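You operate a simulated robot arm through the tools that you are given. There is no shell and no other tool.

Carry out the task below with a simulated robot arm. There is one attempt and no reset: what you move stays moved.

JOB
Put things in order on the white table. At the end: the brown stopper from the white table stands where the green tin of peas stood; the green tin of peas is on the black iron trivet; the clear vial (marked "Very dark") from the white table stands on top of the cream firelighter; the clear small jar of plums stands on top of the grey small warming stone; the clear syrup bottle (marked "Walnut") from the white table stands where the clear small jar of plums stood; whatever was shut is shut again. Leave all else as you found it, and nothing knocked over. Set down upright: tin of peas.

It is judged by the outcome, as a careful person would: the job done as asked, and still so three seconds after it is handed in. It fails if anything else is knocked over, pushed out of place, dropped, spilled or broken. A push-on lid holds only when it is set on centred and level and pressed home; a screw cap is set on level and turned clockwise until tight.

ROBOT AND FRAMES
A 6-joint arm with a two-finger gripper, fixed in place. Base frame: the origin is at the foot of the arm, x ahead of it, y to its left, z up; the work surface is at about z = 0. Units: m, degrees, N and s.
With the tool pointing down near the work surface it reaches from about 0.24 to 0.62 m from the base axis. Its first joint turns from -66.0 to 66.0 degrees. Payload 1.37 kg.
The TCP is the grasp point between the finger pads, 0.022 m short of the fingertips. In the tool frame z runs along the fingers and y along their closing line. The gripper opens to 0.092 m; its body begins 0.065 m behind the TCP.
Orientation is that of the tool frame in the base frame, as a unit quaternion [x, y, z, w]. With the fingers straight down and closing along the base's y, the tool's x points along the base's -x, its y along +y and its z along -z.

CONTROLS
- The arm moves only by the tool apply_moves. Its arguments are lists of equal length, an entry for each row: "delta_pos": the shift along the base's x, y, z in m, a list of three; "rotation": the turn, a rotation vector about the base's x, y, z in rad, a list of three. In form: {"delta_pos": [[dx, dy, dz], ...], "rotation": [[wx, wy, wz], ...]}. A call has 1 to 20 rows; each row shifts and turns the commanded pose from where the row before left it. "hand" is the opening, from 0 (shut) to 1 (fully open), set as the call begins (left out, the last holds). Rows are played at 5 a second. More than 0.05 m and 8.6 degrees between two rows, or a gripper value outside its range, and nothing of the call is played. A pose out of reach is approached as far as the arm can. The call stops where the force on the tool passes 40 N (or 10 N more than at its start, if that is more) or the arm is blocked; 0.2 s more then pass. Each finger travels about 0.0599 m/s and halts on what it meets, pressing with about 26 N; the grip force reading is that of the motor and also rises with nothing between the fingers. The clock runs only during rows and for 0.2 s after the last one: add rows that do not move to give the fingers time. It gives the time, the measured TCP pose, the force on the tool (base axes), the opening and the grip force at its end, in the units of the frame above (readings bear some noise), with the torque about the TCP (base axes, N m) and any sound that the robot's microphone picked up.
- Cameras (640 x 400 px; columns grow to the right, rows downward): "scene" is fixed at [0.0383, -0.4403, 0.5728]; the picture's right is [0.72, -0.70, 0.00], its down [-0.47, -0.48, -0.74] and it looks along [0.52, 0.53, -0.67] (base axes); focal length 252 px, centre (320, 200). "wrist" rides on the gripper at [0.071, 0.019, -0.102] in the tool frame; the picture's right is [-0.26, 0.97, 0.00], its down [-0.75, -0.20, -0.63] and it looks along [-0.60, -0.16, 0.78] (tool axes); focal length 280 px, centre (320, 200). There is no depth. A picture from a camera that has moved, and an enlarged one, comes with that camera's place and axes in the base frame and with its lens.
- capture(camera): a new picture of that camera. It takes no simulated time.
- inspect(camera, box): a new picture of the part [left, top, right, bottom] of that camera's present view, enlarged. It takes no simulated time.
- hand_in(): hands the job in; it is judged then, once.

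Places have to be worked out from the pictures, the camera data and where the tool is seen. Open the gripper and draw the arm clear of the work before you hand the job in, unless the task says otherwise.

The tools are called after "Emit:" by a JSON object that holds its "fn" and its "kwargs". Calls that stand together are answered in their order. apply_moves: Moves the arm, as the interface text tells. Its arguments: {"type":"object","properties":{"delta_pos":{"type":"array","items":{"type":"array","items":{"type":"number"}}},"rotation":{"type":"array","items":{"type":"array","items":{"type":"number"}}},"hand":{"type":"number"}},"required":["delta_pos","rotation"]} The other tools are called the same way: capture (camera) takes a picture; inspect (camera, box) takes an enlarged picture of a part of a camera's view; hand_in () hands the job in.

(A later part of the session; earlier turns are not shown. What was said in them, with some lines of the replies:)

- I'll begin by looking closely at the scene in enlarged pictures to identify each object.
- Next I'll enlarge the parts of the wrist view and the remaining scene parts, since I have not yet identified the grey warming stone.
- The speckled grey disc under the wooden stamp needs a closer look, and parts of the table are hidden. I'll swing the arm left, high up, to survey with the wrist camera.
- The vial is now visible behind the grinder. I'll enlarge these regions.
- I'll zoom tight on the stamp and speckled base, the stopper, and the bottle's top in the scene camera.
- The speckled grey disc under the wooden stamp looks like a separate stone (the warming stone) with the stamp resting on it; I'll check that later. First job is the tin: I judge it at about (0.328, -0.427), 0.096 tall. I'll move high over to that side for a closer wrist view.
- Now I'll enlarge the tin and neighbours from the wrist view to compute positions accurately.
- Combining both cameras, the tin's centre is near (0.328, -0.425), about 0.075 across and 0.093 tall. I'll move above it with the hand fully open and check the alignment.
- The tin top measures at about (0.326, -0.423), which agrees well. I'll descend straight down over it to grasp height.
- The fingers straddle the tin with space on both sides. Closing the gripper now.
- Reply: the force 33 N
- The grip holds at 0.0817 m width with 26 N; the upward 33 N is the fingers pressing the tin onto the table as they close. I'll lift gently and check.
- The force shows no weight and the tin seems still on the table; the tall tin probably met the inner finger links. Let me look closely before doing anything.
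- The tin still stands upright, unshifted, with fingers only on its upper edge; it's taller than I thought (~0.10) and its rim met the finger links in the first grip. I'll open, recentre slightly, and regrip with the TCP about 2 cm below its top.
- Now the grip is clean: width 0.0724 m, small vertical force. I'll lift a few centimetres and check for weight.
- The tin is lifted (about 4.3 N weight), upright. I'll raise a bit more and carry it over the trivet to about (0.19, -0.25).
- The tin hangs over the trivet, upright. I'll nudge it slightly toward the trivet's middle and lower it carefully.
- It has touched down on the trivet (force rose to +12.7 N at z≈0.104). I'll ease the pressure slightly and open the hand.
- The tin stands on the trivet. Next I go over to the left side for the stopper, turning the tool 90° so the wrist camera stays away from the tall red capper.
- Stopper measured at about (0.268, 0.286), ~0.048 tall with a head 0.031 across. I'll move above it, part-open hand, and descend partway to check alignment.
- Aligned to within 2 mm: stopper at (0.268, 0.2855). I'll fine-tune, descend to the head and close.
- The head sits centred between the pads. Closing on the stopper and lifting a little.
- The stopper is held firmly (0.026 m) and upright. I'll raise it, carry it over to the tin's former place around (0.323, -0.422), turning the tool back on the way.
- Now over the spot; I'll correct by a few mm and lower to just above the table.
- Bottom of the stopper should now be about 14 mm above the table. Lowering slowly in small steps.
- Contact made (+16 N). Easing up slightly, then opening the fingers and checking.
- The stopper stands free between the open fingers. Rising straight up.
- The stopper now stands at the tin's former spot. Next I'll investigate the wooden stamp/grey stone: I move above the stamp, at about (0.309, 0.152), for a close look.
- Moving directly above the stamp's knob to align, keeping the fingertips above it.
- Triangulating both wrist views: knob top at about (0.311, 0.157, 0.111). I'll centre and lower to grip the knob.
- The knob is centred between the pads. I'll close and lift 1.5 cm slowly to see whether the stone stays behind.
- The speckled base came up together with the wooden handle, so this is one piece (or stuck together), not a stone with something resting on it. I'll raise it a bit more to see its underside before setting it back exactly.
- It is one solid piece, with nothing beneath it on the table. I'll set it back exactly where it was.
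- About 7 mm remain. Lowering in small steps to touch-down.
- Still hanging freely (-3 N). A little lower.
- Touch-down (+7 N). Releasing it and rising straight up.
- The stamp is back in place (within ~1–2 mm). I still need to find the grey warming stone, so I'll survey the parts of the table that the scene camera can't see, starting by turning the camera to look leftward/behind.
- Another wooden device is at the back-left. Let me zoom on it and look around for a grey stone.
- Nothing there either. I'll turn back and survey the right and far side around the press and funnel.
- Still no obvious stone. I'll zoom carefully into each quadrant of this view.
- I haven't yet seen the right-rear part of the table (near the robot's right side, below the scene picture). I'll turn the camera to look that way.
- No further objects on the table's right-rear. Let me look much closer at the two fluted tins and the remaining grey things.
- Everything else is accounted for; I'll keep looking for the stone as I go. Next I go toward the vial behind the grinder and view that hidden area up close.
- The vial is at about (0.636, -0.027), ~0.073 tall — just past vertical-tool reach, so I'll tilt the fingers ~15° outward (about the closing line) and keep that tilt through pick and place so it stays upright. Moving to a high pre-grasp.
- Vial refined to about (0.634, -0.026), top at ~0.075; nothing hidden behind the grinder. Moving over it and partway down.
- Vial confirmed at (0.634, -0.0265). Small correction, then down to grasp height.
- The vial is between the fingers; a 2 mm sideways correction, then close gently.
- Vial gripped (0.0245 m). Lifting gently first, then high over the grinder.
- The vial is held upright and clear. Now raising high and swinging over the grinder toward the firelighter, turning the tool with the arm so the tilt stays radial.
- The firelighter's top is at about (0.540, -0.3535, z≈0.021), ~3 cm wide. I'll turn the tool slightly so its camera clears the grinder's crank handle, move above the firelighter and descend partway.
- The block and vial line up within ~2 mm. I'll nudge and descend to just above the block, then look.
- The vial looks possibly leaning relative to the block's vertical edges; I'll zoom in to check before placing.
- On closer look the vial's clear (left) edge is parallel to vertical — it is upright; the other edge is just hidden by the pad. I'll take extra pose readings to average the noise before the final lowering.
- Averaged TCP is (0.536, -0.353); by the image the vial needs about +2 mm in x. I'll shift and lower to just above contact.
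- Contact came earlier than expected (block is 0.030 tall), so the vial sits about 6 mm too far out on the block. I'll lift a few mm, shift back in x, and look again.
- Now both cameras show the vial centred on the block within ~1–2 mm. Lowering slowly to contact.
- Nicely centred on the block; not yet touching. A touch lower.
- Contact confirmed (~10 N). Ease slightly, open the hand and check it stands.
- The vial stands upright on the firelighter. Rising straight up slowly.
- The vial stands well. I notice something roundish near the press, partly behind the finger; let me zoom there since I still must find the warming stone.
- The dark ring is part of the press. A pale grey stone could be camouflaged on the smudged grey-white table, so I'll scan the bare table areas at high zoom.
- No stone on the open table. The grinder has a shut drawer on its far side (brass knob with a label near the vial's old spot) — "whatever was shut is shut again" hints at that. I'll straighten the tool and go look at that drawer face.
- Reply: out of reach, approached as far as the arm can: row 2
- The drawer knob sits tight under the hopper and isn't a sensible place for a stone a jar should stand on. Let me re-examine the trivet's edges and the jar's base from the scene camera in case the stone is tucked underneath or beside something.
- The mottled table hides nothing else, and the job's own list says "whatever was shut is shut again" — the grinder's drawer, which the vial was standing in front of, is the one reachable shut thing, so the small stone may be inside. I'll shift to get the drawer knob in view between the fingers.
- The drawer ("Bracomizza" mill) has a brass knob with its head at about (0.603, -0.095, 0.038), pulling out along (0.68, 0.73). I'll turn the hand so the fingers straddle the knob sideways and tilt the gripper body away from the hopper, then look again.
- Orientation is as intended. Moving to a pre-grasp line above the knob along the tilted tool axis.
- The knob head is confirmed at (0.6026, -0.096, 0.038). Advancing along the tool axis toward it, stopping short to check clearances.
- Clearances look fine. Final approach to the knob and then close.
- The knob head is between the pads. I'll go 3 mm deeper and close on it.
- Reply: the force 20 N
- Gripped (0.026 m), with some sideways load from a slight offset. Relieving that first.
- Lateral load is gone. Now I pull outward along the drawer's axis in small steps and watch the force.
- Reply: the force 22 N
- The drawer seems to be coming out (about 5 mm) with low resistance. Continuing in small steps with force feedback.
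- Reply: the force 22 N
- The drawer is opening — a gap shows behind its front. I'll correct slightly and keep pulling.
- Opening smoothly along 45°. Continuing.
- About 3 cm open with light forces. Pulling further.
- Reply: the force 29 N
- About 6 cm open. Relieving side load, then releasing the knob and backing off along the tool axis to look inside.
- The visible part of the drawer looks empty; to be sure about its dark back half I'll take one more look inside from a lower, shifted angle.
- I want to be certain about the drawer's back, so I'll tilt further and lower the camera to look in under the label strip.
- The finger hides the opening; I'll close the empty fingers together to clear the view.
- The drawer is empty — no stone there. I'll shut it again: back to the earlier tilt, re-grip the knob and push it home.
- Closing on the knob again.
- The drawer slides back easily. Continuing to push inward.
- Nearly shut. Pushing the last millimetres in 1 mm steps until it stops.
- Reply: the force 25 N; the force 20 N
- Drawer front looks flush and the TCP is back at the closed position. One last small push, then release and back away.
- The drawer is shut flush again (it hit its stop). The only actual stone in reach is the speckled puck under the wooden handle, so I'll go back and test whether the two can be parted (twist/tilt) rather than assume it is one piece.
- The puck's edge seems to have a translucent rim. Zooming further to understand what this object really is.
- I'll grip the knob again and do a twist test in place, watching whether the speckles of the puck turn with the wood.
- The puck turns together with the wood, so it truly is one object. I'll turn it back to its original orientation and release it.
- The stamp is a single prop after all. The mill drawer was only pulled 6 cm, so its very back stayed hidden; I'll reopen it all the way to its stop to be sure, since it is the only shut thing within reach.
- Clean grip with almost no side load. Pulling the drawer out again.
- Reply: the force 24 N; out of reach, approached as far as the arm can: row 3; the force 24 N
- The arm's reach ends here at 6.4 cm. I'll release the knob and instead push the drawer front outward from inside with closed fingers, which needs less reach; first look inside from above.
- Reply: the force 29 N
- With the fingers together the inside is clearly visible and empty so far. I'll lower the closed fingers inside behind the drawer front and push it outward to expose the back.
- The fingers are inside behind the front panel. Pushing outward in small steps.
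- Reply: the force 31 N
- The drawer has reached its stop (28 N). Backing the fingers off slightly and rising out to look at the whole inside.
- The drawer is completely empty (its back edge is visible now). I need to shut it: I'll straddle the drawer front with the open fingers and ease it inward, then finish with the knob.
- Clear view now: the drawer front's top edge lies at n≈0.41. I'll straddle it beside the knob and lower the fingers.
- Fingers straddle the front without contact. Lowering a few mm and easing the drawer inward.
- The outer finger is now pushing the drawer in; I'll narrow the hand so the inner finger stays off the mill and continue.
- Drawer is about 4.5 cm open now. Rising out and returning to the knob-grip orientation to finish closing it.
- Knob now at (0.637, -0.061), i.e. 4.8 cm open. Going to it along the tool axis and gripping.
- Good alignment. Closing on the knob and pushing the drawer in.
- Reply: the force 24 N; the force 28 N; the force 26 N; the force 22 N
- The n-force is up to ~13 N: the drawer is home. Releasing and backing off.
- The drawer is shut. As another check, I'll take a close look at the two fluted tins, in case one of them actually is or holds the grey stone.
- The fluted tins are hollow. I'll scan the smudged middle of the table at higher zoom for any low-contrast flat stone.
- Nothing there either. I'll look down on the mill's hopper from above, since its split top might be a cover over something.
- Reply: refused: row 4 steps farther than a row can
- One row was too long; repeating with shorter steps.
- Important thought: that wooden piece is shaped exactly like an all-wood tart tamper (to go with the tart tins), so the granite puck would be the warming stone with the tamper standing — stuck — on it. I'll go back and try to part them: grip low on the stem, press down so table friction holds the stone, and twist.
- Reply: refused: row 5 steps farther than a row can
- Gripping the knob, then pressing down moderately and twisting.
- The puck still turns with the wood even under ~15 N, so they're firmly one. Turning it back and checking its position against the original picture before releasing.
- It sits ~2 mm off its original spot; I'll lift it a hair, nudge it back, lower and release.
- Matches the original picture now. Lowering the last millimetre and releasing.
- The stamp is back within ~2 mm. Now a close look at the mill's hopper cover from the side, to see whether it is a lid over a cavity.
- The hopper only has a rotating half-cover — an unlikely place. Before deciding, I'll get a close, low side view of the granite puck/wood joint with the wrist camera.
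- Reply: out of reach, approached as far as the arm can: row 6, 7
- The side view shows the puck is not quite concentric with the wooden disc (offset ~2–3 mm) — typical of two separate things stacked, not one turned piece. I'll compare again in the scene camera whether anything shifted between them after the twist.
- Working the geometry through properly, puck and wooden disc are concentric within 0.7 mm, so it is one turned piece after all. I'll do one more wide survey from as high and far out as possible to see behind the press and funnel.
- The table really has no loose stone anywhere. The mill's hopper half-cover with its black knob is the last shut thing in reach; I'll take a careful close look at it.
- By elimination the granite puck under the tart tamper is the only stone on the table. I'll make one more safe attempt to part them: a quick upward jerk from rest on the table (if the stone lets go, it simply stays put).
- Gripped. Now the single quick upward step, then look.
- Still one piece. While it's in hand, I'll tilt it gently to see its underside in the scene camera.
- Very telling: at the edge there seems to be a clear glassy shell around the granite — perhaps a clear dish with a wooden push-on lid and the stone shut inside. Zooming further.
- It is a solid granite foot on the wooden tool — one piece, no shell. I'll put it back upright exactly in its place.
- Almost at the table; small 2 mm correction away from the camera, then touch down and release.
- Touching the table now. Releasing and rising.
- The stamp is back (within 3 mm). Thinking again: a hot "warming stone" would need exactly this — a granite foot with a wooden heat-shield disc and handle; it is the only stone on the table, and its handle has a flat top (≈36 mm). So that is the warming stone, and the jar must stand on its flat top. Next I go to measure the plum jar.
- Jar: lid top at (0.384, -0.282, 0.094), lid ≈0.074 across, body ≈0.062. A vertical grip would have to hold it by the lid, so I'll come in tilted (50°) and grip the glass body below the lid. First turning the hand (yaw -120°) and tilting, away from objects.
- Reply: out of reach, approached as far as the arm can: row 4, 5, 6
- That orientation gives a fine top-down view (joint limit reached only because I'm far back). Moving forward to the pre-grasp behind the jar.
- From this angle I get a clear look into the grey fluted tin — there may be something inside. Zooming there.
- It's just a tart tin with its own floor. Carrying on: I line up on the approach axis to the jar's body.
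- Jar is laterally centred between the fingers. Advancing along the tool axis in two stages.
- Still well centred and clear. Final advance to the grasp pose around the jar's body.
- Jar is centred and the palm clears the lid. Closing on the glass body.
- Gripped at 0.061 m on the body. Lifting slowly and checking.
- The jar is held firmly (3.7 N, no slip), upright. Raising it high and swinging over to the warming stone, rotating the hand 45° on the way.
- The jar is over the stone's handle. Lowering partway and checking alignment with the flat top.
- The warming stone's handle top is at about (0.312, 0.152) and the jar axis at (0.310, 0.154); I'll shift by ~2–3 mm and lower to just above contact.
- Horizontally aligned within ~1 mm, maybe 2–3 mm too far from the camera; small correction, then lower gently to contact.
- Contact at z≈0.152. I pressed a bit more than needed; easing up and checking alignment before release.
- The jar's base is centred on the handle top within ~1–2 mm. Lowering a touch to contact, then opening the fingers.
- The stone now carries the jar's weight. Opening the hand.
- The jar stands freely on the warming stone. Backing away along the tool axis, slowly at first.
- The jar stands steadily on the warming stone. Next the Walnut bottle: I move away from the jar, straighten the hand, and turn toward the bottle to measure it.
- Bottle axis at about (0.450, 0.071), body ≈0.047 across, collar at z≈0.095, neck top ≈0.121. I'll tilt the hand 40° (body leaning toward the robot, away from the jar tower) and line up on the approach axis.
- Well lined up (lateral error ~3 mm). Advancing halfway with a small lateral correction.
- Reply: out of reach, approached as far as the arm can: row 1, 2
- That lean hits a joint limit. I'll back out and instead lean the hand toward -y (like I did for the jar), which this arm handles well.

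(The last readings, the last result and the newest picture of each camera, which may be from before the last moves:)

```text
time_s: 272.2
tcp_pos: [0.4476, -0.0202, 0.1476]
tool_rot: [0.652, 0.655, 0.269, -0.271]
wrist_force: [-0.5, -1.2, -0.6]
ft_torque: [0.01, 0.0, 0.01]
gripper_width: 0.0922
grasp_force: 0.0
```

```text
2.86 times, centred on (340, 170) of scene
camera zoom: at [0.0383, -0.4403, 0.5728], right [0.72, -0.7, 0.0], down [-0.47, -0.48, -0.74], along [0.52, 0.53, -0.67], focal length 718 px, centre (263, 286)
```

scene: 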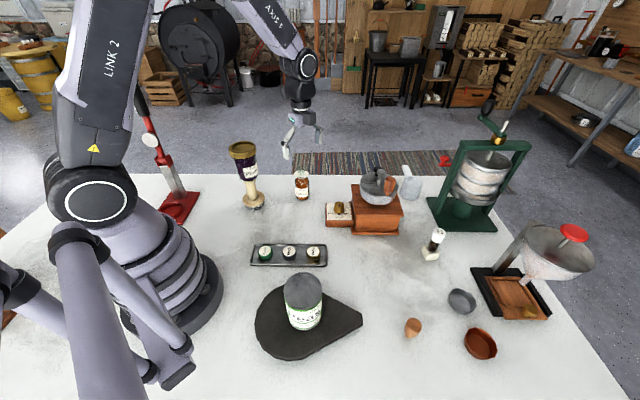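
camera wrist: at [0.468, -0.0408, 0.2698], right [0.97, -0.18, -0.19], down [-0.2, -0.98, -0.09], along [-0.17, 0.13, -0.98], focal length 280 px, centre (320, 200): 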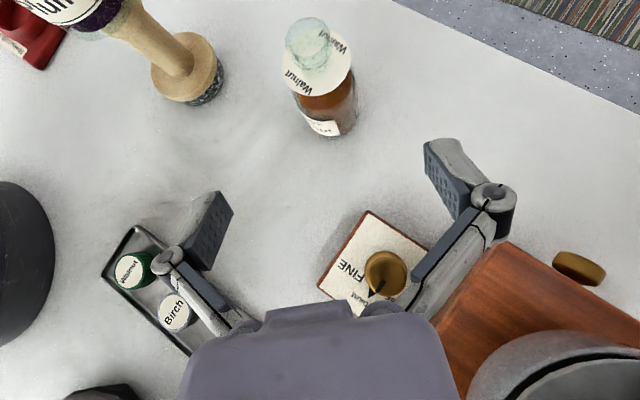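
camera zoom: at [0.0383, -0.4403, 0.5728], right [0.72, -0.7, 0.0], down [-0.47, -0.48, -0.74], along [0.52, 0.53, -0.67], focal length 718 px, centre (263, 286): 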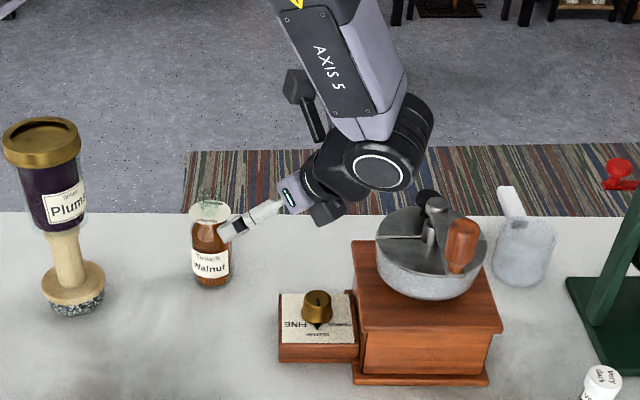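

Orientation good; bottle axis ≈(0.451, 0.0705). Dropping onto the approach line, then advancing most of the way.

Emit:
{"fn": "apply_moves", "kwargs": {"delta_pos": [[0.004, 0, -0.0245], [0, 0.0212, -0.0212], [0, 0.0212, -0.0212], [0, 0.016, -0.016], [0, 0, 0]], "rotation": [[0, 0, 0], [0, 0, 0], [0, 0, 0], [0, 0, 0], [0, 0, 0]]}}

Emit:
{"fn": "capture", "kwargs": {"camera": "wrist"}}

Emit:
{"fn": "inspect", "kwargs": {"camera": "scene", "box": [260, 120, 400, 240]}}

```text
time_s: 273.4
tcp_pos: [0.453, 0.0392, 0.0645]
tool_rot: [0.652, 0.655, 0.269, -0.272]
wrist_force: [0.2, 0.4, 0.3]
ft_torque: [-0.01, 0.0, 0.04]
gripper_width: 0.0923
grasp_force: 0.1
```

```text
taken
camera wrist: at [0.4731, 0.0192, 0.1879], right [0.97, -0.18, -0.19], down [-0.2, -0.98, -0.09], along [-0.17, 0.12, -0.98], focal length 280 px, centre (320, 200)
```

wrist: 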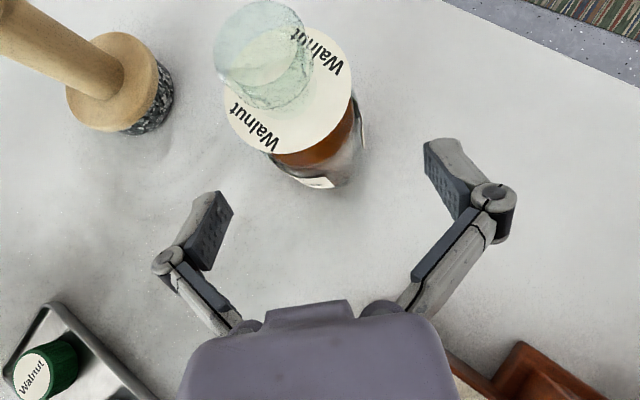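

```text
3.33 times, centred on (330, 180) of scene
camera zoom: at [0.0383, -0.4402, 0.5728], right [0.72, -0.7, 0.0], down [-0.47, -0.48, -0.74], along [0.52, 0.53, -0.67], focal length 838 px, centre (287, 267)
```

zoom: 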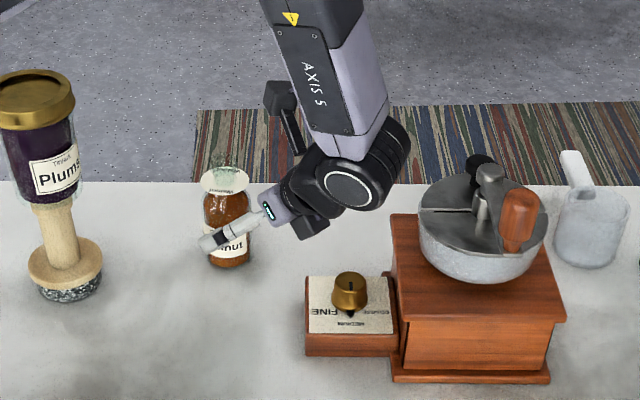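

Centred within 2 mm. Final advance to grasp pose.

Emit:
{"fn": "apply_moves", "kwargs": {"delta_pos": [[0.0006, 0.0137, -0.0134], [0.0006, 0.0136, -0.0134], [0, 0, 0]], "rotation": [[0, 0, 0], [0, 0, 0], [0, 0, 0]]}}

Emit:
{"fn": "capture", "kwargs": {"camera": "wrist"}}

Emit:
{"fn": "inspect", "kwargs": {"camera": "scene", "box": [270, 140, 350, 220]}}

```text
time_s: 274.2
tcp_pos: [0.455, 0.0655, 0.0382]
tool_rot: [0.652, 0.655, 0.269, -0.273]
wrist_force: [0.1, -1.4, 0.0]
ft_torque: [0.01, -0.02, 0.0]
gripper_width: 0.0921
grasp_force: 0.1
```

```text
taken
camera wrist: at [0.4744, 0.0455, 0.1611], right [0.97, -0.18, -0.19], down [-0.2, -0.98, -0.09], along [-0.17, 0.13, -0.98], focal length 280 px, centre (320, 200)
```

wrist: 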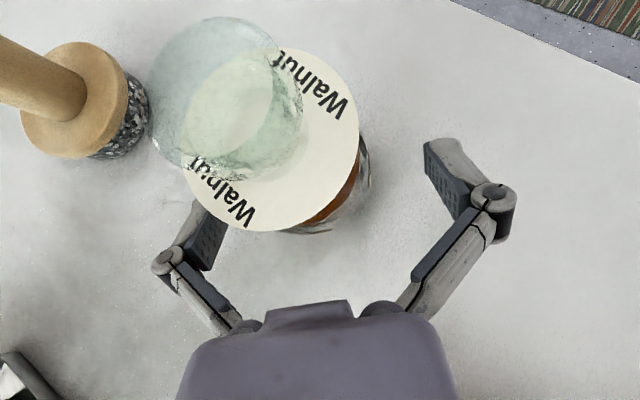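

```text
5.00 times, centred on (310, 180) of scene
camera zoom: at [0.0383, -0.4402, 0.5728], right [0.72, -0.7, 0.0], down [-0.47, -0.48, -0.74], along [0.52, 0.53, -0.67], focal length 1257 px, centre (370, 300)
```

zoom: 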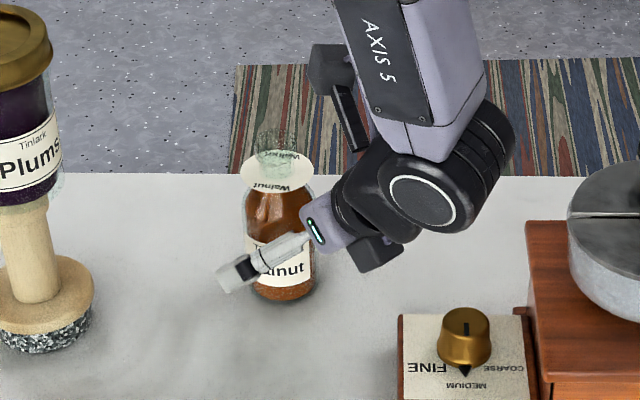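

The bottle body is between the pads. Closing gently.

Emit:
{"fn": "apply_moves", "kwargs": {"delta_pos": [[0, 0, 0], [0, 0, 0], [0, 0, 0], [0, 0, 0]], "rotation": [[0, 0, 0], [0, 0, 0], [0, 0, 0], [0, 0, 0]], "hand": 0.0}}

Emit:
{"fn": "capture", "kwargs": {"camera": "wrist"}}

```text
time_s: 275.2
tcp_pos: [0.455, 0.065, 0.0396]
tool_rot: [0.653, 0.654, 0.27, -0.272]
wrist_force: [-0.4, -0.7, 2.8]
ft_torque: [0.06, 0.01, 0.03]
gripper_width: 0.049
grasp_force: 25.5
```

```text
taken
camera wrist: at [0.4744, 0.0453, 0.1615], right [0.97, -0.18, -0.19], down [-0.2, -0.98, -0.09], along [-0.17, 0.13, -0.98], focal length 280 px, centre (320, 200)
```

wrist: 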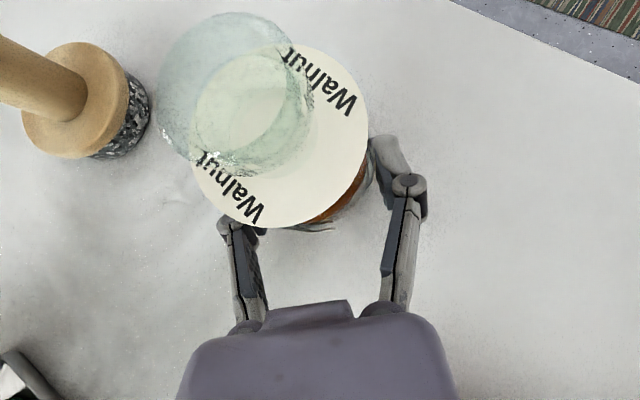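

Gripped at 0.049 m. Lifting slowly and checking.

Emit:
{"fn": "apply_moves", "kwargs": {"delta_pos": [[0, 0, 0.004], [0, 0, 0.008], [0, 0, 0.012], [0, 0, 0.015], [0, 0, 0]], "rotation": [[0, 0, 0], [0, 0, 0], [0, 0, 0], [0, 0, 0], [0, 0, 0]]}}

Emit:
{"fn": "capture", "kwargs": {"camera": "wrist"}}

Emit:
{"fn": "inspect", "kwargs": {"camera": "scene", "box": [270, 130, 350, 220]}}

```text
time_s: 276.4
tcp_pos: [0.4528, 0.0661, 0.0781]
tool_rot: [0.653, 0.654, 0.269, -0.271]
wrist_force: [0.8, -0.2, -2.9]
ft_torque: [0.01, 0.01, -0.03]
gripper_width: 0.049
grasp_force: 26.3
```

```text
taken
camera wrist: at [0.4735, 0.0458, 0.2007], right [0.97, -0.18, -0.19], down [-0.2, -0.98, -0.09], along [-0.17, 0.13, -0.98], focal length 280 px, centre (320, 200)
```

wrist: 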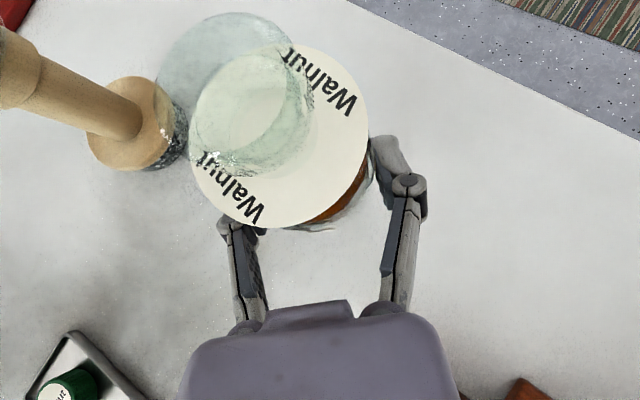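

```text
4.44 times, centred on (310, 175) of scene
camera zoom: at [0.0383, -0.4403, 0.5728], right [0.72, -0.7, 0.0], down [-0.47, -0.48, -0.74], along [0.52, 0.53, -0.67], focal length 1118 px, centre (364, 311)
```

zoom: 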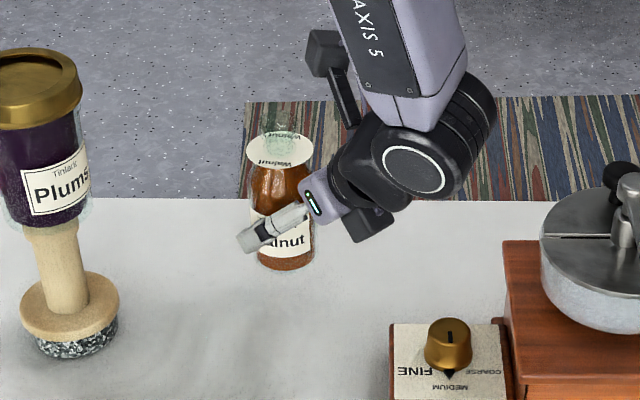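

The bottle hangs upright (2.9 N). Raising it and carrying it smoothly over to the jar's former place.

Emit:
{"fn": "apply_moves", "kwargs": {"delta_pos": [[0, 0, 0.03], [0, 0, 0.04], [0, 0, 0.04], [0, 0, 0.04], [0, 0, 0.025], [-0.00614, -0.0293, 0], [-0.00614, -0.0293, 0], [-0.00614, -0.0293, 0], [-0.00614, -0.0293, 0], [-0.00614, -0.0293, 0], [-0.00614, -0.0293, 0], [-0.00614, -0.0293, 0], [-0.00614, -0.0293, 0], [-0.00614, -0.0293, 0], [-0.00614, -0.0293, 0], [-0.00614, -0.0293, 0], [-0.00614, -0.0293, 0], [0, 0, 0], [0, 0, 0]], "rotation": [[0, 0, 0], [0, 0, 0], [0, 0, 0], [0, 0, 0], [0, 0, 0], [0, 0, -0.0436], [0, 0, -0.0436], [0, 0, -0.0436], [0, 0, -0.0436], [0, 0, -0.0436], [0, 0, -0.0436], [0, 0, -0.0436], [0, 0, -0.0436], [0, 0, -0.0436], [0, 0, -0.0436], [0, 0, -0.0436], [0, 0, -0.0436], [0, 0, 0], [0, 0, 0]]}}

Emit:
{"fn": "capture", "kwargs": {"camera": "scene"}}

Emit:
{"fn": "capture", "kwargs": {"camera": "wrist"}}

```text
time_s: 280.4
tcp_pos: [0.376, -0.2867, 0.2546]
tool_rot: [0.8, 0.462, 0.33, -0.192]
wrist_force: [0.5, 0.0, -1.9]
ft_torque: [-0.02, 0.03, 0.02]
gripper_width: 0.0493
grasp_force: 25.7
```

```text
taken
```

scene: 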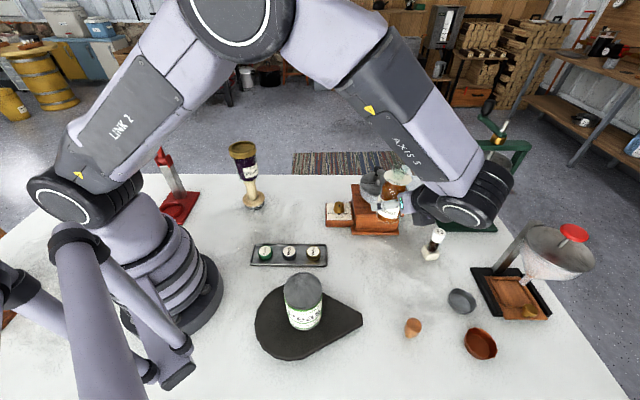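

```text
taken
camera wrist: at [0.3828, -0.3146, 0.3769], right [0.74, -0.64, -0.19], down [-0.66, -0.74, -0.09], along [-0.08, 0.19, -0.98], focal length 280 px, centre (320, 200)
```

wrist: 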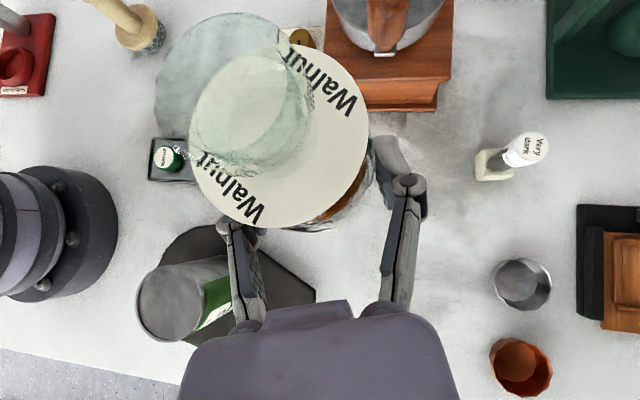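

Over the spot. Lowering to just above the table.

Emit:
{"fn": "apply_moves", "kwargs": {"delta_pos": [[0.0028, 0.0008, -0.035], [0, 0, -0.04], [0, 0, -0.04], [0, 0, -0.04], [0, 0, -0.03], [0, 0, -0.015], [0, 0, 0]], "rotation": [[0, 0, 0], [0, 0, 0], [0, 0, 0], [0, 0, 0], [0, 0, 0], [0, 0, 0], [0, 0, 0]]}}

Emit:
{"fn": "capture", "kwargs": {"camera": "scene"}}

Emit:
{"fn": "capture", "kwargs": {"camera": "wrist"}}

```text
time_s: 282.0
tcp_pos: [0.3832, -0.2846, 0.0539]
tool_rot: [0.8, 0.463, 0.33, -0.193]
wrist_force: [-0.3, 0.1, -2.3]
ft_torque: [-0.05, 0.02, 0.0]
gripper_width: 0.0491
grasp_force: 26.2
```

```text
taken
```

scene: 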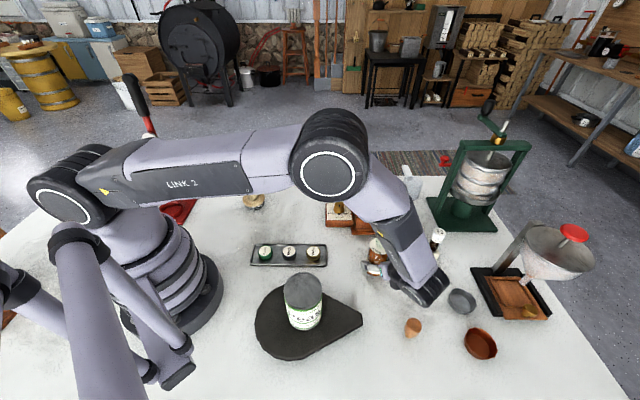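

```text
taken
camera wrist: at [0.3894, -0.3115, 0.1765], right [0.74, -0.64, -0.19], down [-0.66, -0.74, -0.09], along [-0.08, 0.19, -0.98], focal length 280 px, centre (320, 200)
```

wrist: 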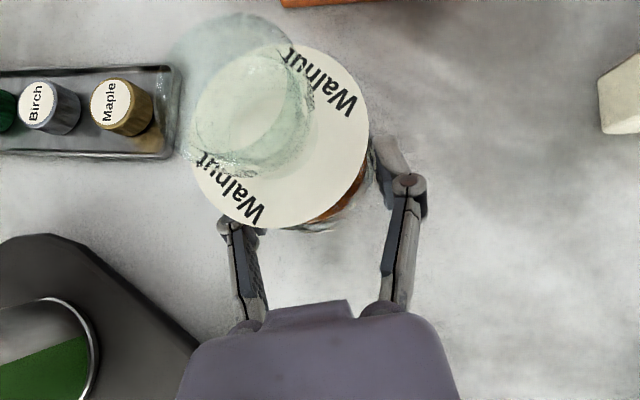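

Emit:
{"fn": "apply_moves", "kwargs": {"delta_pos": [[0, 0, 0]], "rotation": [[0, 0, 0]]}}

Emit:
{"fn": "apply_moves", "kwargs": {"delta_pos": [[0, 0, -0.005], [0, 0, -0.005], [0, 0, 0]], "rotation": [[0, 0, 0], [0, 0, 0], [0, 0, 0]]}}

Emit:
{"fn": "inspect", "kwargs": {"camera": "scene", "box": [340, 230, 420, 300]}}

```text
time_s: 282.4
tcp_pos: [0.3841, -0.2845, 0.054]
tool_rot: [0.8, 0.462, 0.332, -0.193]
wrist_force: [-0.2, -0.1, -2.4]
ft_torque: [-0.01, 0.04, -0.01]
gripper_width: 0.0493
grasp_force: 25.9
```

```text
time_s: 283.2
tcp_pos: [0.3836, -0.2835, 0.0428]
tool_rot: [0.8, 0.462, 0.331, -0.192]
wrist_force: [0.3, -0.2, -2.4]
ft_torque: [-0.03, 0.0, 0.02]
gripper_width: 0.0491
grasp_force: 26.1
```

```text
5.71 times, centred on (380, 265) of scene
camera zoom: at [0.0383, -0.4403, 0.5728], right [0.72, -0.7, 0.0], down [-0.47, -0.48, -0.74], along [0.52, 0.53, -0.67], focal length 1437 px, centre (-23, -171)
```

zoom: 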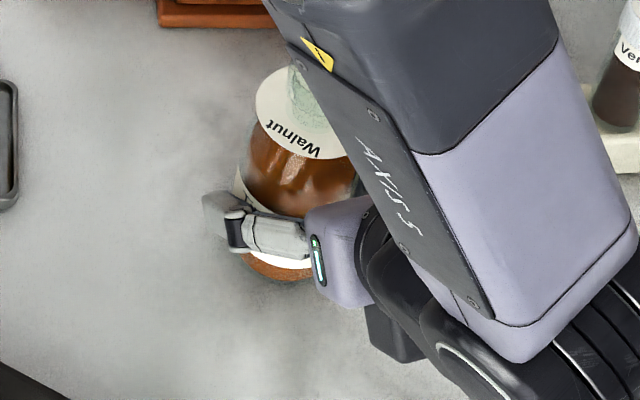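

Bottle axis reads ≈(0.3885, -0.280); jar's spot was (0.385, -0.282). Shifting 3 mm and lowering to touch-down.

Emit:
{"fn": "apply_moves", "kwargs": {"delta_pos": [[-0.003, -0.0018, 0], [0, 0, -0.002], [0, 0, -0.001], [0, 0, 0]], "rotation": [[0, 0, 0], [0, 0, 0], [0, 0, 0], [0, 0, 0]]}}

Emit:
{"fn": "apply_moves", "kwargs": {"delta_pos": [[0, 0, -0.001], [0, 0, 0]], "rotation": [[0, 0, 0], [0, 0, 0]]}}

```text
time_s: 284.2
tcp_pos: [0.3807, -0.2859, 0.041]
tool_rot: [0.8, 0.462, 0.331, -0.193]
wrist_force: [0.0, -0.1, -2.3]
ft_torque: [0.01, 0.02, -0.01]
gripper_width: 0.0492
grasp_force: 25.5
```

```text
time_s: 284.8
tcp_pos: [0.3809, -0.2869, 0.0378]
tool_rot: [0.799, 0.462, 0.331, -0.193]
wrist_force: [-2.2, 0.8, 4.8]
ft_torque: [-0.08, -0.06, 0.0]
gripper_width: 0.0492
grasp_force: 26.1
```

Touch-down (+4.8 N). Opening the hand and checking.

Emit:
{"fn": "apply_moves", "kwargs": {"delta_pos": [[0, 0, 0], [0, 0, 0], [0, 0, 0]], "rotation": [[0, 0, 0], [0, 0, 0], [0, 0, 0]], "hand": 0.9}}

Emit:
{"fn": "capture", "kwargs": {"camera": "wrist"}}

Emit:
{"fn": "apply_moves", "kwargs": {"delta_pos": [[-0.0035, -0.0061, 0.0071], [-0.0035, -0.0061, 0.0071], [-0.0071, -0.0122, 0.0141], [-0.0106, -0.0184, 0.0212], [-0.0106, -0.0184, 0.0212], [-0.007, -0.0122, 0.03], [0, 0, 0.04], [0, 0, 0]], "rotation": [[0, 0, 0], [0, 0, 0], [0, 0, 0], [0, 0, 0], [0, 0, 0], [0, 0, 0], [0, 0, 0], [0, 0, 0]]}}

Emit:
{"fn": "capture", "kwargs": {"camera": "wrist"}}

Emit:
{"fn": "capture", "kwargs": {"camera": "scene"}}

```text
time_s: 285.6
tcp_pos: [0.381, -0.2861, 0.0385]
tool_rot: [0.8, 0.463, 0.33, -0.192]
wrist_force: [-0.6, 0.6, 0.9]
ft_torque: [-0.01, 0.01, -0.01]
gripper_width: 0.0829
grasp_force: 0.1
```

```text
taken
camera wrist: at [0.3869, -0.3135, 0.161], right [0.74, -0.64, -0.19], down [-0.66, -0.74, -0.09], along [-0.08, 0.19, -0.98], focal length 280 px, centre (320, 200)
```

wrist: 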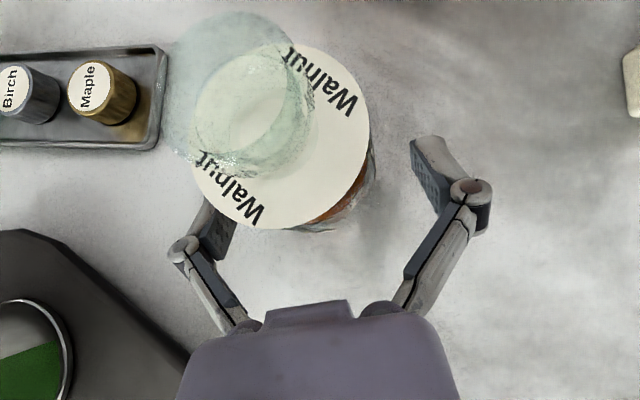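

```text
time_s: 287.4
tcp_pos: [0.3402, -0.3608, 0.1779]
tool_rot: [0.799, 0.463, 0.331, -0.193]
wrist_force: [0.1, 0.6, 0.9]
ft_torque: [0.0, -0.01, -0.03]
gripper_width: 0.0827
grasp_force: 0.1
```

```text
taken
camera wrist: at [0.346, -0.3891, 0.2999], right [0.74, -0.64, -0.19], down [-0.66, -0.74, -0.09], along [-0.08, 0.19, -0.98], focal length 280 px, centre (320, 200)
```

wrist: 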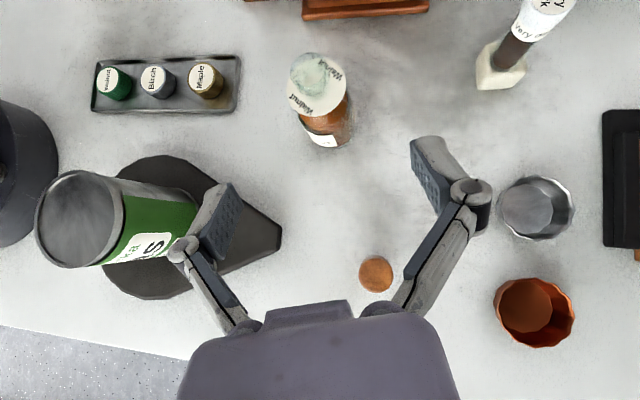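

```text
taken
```

scene: 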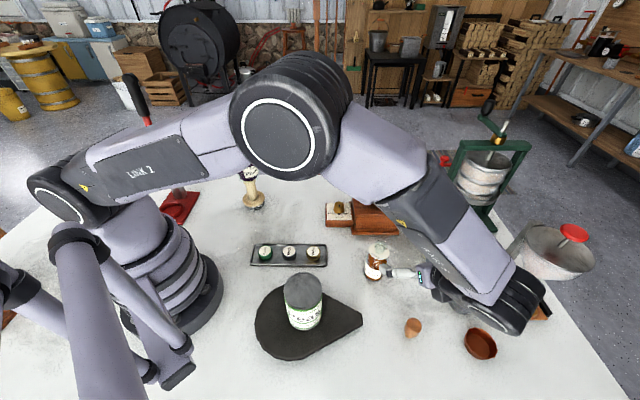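

The Walnut bottle stands at the jar's former place. Raising the arm clear and straightening up, then I'll inspect the whole scene.

Emit:
{"fn": "apply_moves", "kwargs": {"delta_pos": [[0, 0, 0.04], [0, 0, 0.04], [0, 0.01, 0.04], [0, 0.02, 0.04], [0, 0.03, 0.02], [0, 0.03, 0], [0, 0.03, 0], [0, 0.03, 0], [0, 0.03, 0], [0, 0.03, 0], [0, 0, 0]], "rotation": [[0, 0, 0], [0, 0, 0], [0, 0, 0], [0, 0, 0], [-0.1134, 0.0655, 0], [-0.1134, 0.0655, 0], [-0.1134, 0.0655, 0], [-0.1134, 0.0655, 0], [-0.1134, 0.0655, 0], [-0.1134, 0.0655, 0], [0, 0, 0]]}}

Emit:
{"fn": "apply_moves", "kwargs": {"delta_pos": [[0, 0, 0], [0, 0, 0], [0, 0, 0], [0, 0, 0], [0, 0, 0], [0, 0, 0], [0, 0, 0], [0, 0, 0], [0, 0, 0], [0, 0, 0], [0, 0, 0], [0, 0, 0], [0, 0, 0], [0, 0, 0], [0, 0, 0]], "rotation": [[0, 0, 0.1496], [0, 0, 0.1496], [0, 0, 0.1496], [0, 0, 0.1496], [0, 0, 0.1496], [0, 0, 0.1496], [0, 0, 0.1496], [0, 0, 0.1496], [0, 0, 0.1496], [0, 0, 0.1496], [0, 0, 0.1496], [0, 0, 0.1496], [0, 0, 0.1496], [0, 0, 0.1496], [0, 0, 0]]}}

Emit:
{"fn": "capture", "kwargs": {"camera": "scene"}}

Emit:
{"fn": "capture", "kwargs": {"camera": "wrist"}}

```text
time_s: 289.8
tcp_pos: [0.3367, -0.149, 0.3591]
tool_rot: [0.866, 0.5, -0.001, -0.001]
wrist_force: [0.8, -0.4, -1.2]
ft_torque: [0.01, -0.01, 0.02]
gripper_width: 0.0826
grasp_force: 0.0
```

```text
time_s: 293.0
tcp_pos: [0.3381, -0.1501, 0.3592]
tool_rot: [-0.001, 1.0, -0.002, 0.0]
wrist_force: [0.4, 0.0, 0.7]
ft_torque: [-0.01, 0.02, -0.01]
gripper_width: 0.0827
grasp_force: 0.1
```

```text
taken
```

scene: 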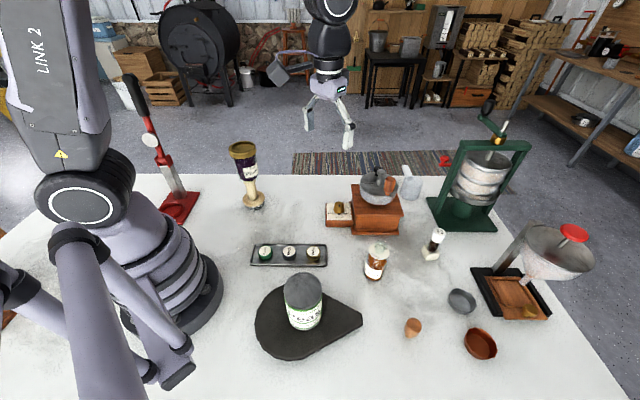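

```text
taken
camera wrist: at [0.2676, -0.13, 0.4612], right [0.26, 0.97, 0.0], down [0.75, -0.2, 0.63], along [0.6, -0.17, -0.78], focal length 280 px, centre (320, 200)
```

wrist: 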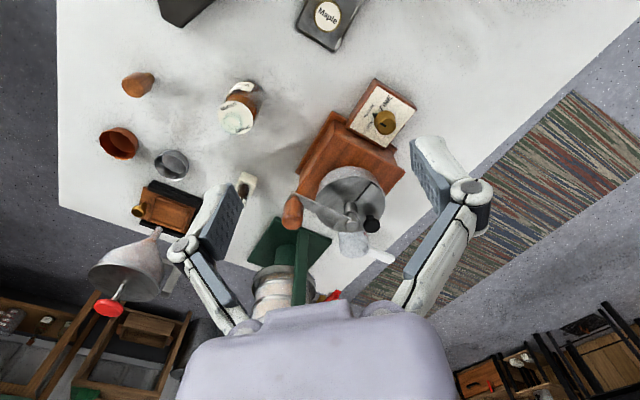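

All five moves are done. I'll now verify everything in detail with zooms: jar, bottle, vial, stopper, tin, and the mill against its first picture.

Emit:
{"fn": "inspect", "kwargs": {"camera": "scene", "box": [320, 150, 460, 250]}}

Emit:
{"fn": "inspect", "kwargs": {"camera": "scene", "box": [340, 220, 500, 370]}}

Emit:
{"fn": "inspect", "kwargs": {"camera": "scene", "box": [200, 120, 340, 280]}}

Emit:
{"fn": "inspect", "kwargs": {"camera": "scene", "box": [230, 260, 390, 370]}}

```text
4.00 times, centred on (390, 200) of scene
camera zoom: at [0.0383, -0.4403, 0.5728], right [0.72, -0.7, 0.0], down [-0.47, -0.48, -0.74], along [0.52, 0.53, -0.67], focal length 1006 px, centre (40, 200)
```

zoom: 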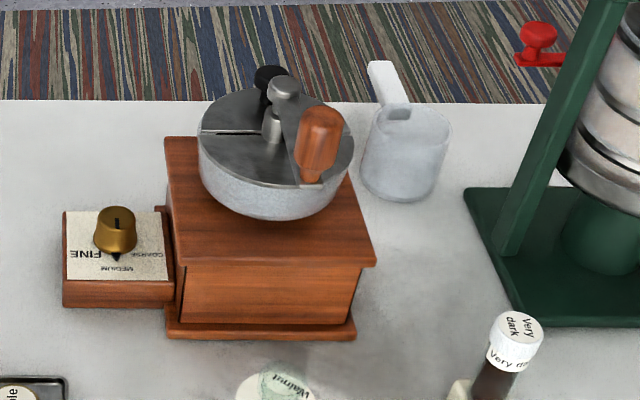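

```text
2.67 times, centred on (420, 295) of scene
camera zoom: at [0.0383, -0.4403, 0.5728], right [0.72, -0.7, 0.0], down [-0.47, -0.48, -0.74], along [0.52, 0.53, -0.67], focal length 671 px, centre (53, -53)
```

zoom: 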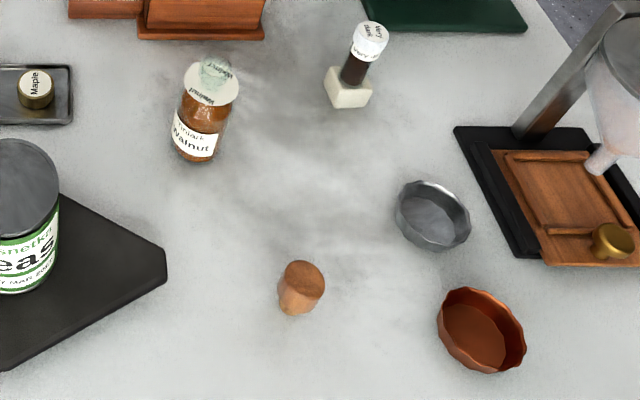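

```text
2.50 times, centred on (270, 200) of scene
camera zoom: at [0.0383, -0.4403, 0.5728], right [0.72, -0.7, 0.0], down [-0.47, -0.48, -0.74], along [0.52, 0.53, -0.67], focal length 629 px, centre (445, 200)
```

zoom: 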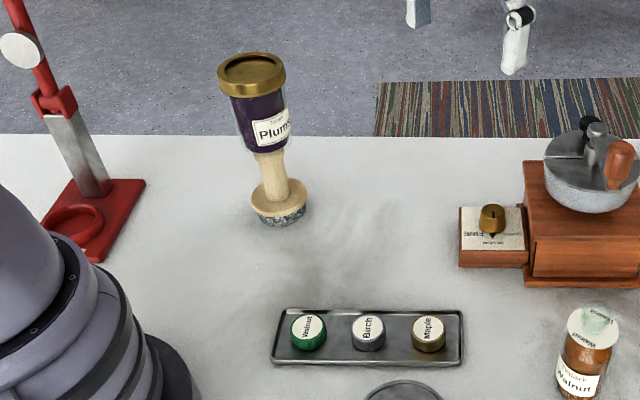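

```text
3.64 times, centred on (310, 315) of scene
camera zoom: at [0.0383, -0.4403, 0.5728], right [0.72, -0.7, 0.0], down [-0.47, -0.48, -0.74], along [0.52, 0.53, -0.67], focal length 914 px, centre (356, -218)
```

zoom: 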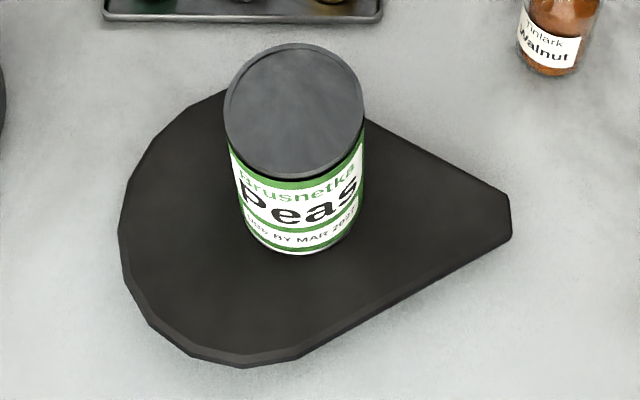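

Everything is as intended: tin upright on the trivet, stopper at the tin's old place, vial on the firelighter, jar on the stone, Walnut bottle at the jar's old place, mill unmoved and its drawer shut. I'll open the hand fully and draw the arm back to its starting position.

Emit:
{"fn": "apply_moves", "kwargs": {"delta_pos": [[0.02, -0.01, 0.006], [0.02, -0.01, 0.006], [0.02, -0.01, 0.006], [0.01, -0.008, 0.006], [0, 0, 0], [0, 0, 0], [0, 0, 0], [0, 0, 0], [0, 0, 0]], "rotation": [[0, 0, 0], [0, 0, 0], [0, 0, 0], [0, 0, 0], [0, 0, 0], [0, 0, 0], [0, 0, 0], [0, 0, 0], [0, 0, 0]], "hand": 1.0}}

Emit:
{"fn": "capture", "kwargs": {"camera": "scene"}}

Emit:
{"fn": "inspect", "kwargs": {"camera": "scene", "box": [220, 130, 290, 220]}}

```text
time_s: 295.0
tcp_pos: [0.4118, -0.188, 0.3832]
tool_rot: [0.0, 1.0, -0.001, 0.001]
wrist_force: [0.5, 0.1, -0.5]
ft_torque: [-0.01, 0.0, 0.03]
gripper_width: 0.0919
grasp_force: 0.1
```

```text
taken
```

scene: 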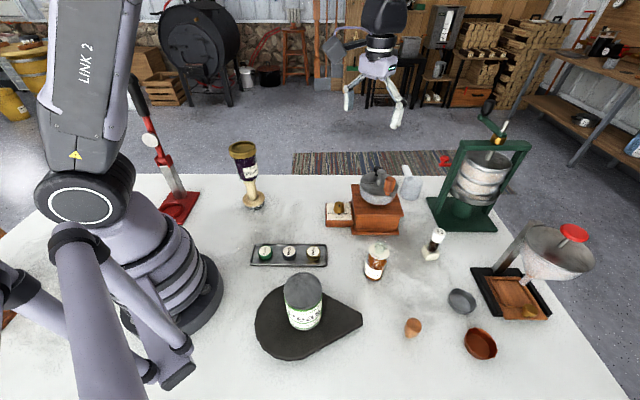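

```text
4.44 times, centred on (255, 175) of scene
camera zoom: at [0.0383, -0.4403, 0.5728], right [0.72, -0.7, 0.0], down [-0.47, -0.48, -0.74], along [0.52, 0.53, -0.67], focal length 1118 px, centre (609, 311)
```

zoom: 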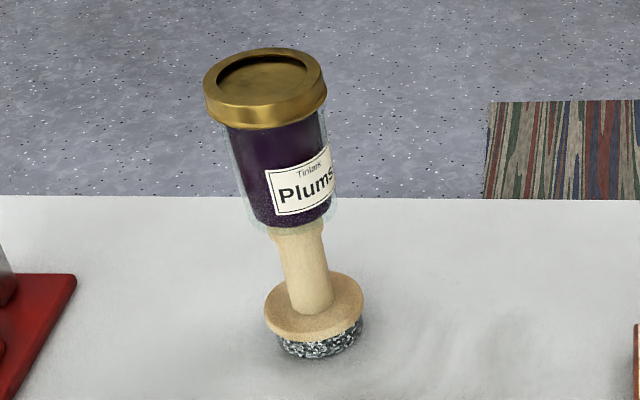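

The job is in its final state: the arm is clear, the hand open, and every object has stood still for a good while. One doubt remains. I found no loose stone on the table, so I took the granite-footed, wooden-handled piece to be the warming stone and stood the jar on its flat top. Handing in.

Emit:
{"fn": "hand_in", "kwargs": {}}

```text
The job is handed in.
```

I handed the job in with every placement made, but I'm not sure I picked the right object as the grey small warming stone.

**Uncertain – jar of plums:** I found no loose stone anywhere within the arm's reach. The only stone I found was the granite foot of the wooden-handled piece. Lifting, twisting and tilting didn't separate the foot from the handle, so I treated it as one object. The jar stands on the flat top of its handle, which is narrower than the jar's base. It stayed steady for about 40 seconds before I handed in. If that piece isn't the warming stone, this part is wrong.

The other placements all looked right in the last pictures:
- **Tin of peas:** stands upright on the black iron trivet.
- **Brown stopper:** stands where the tin stood.
- **"Very dark" vial:** stands on the cream firelighter.
- **Walnut bottle:** stands where the jar stood. I carried it upright because it may be open.

**Also disturbed:**
- **Coffee mill drawer:** I opened it twice looking for the stone. It was empty, and I pushed it shut to its stop both times. The mill itself did not move.
- **Wooden-handled piece:** I lifted it several times, and it now sits about 4 mm from where it was.

I saw nothing knocked over, dropped or spilled.
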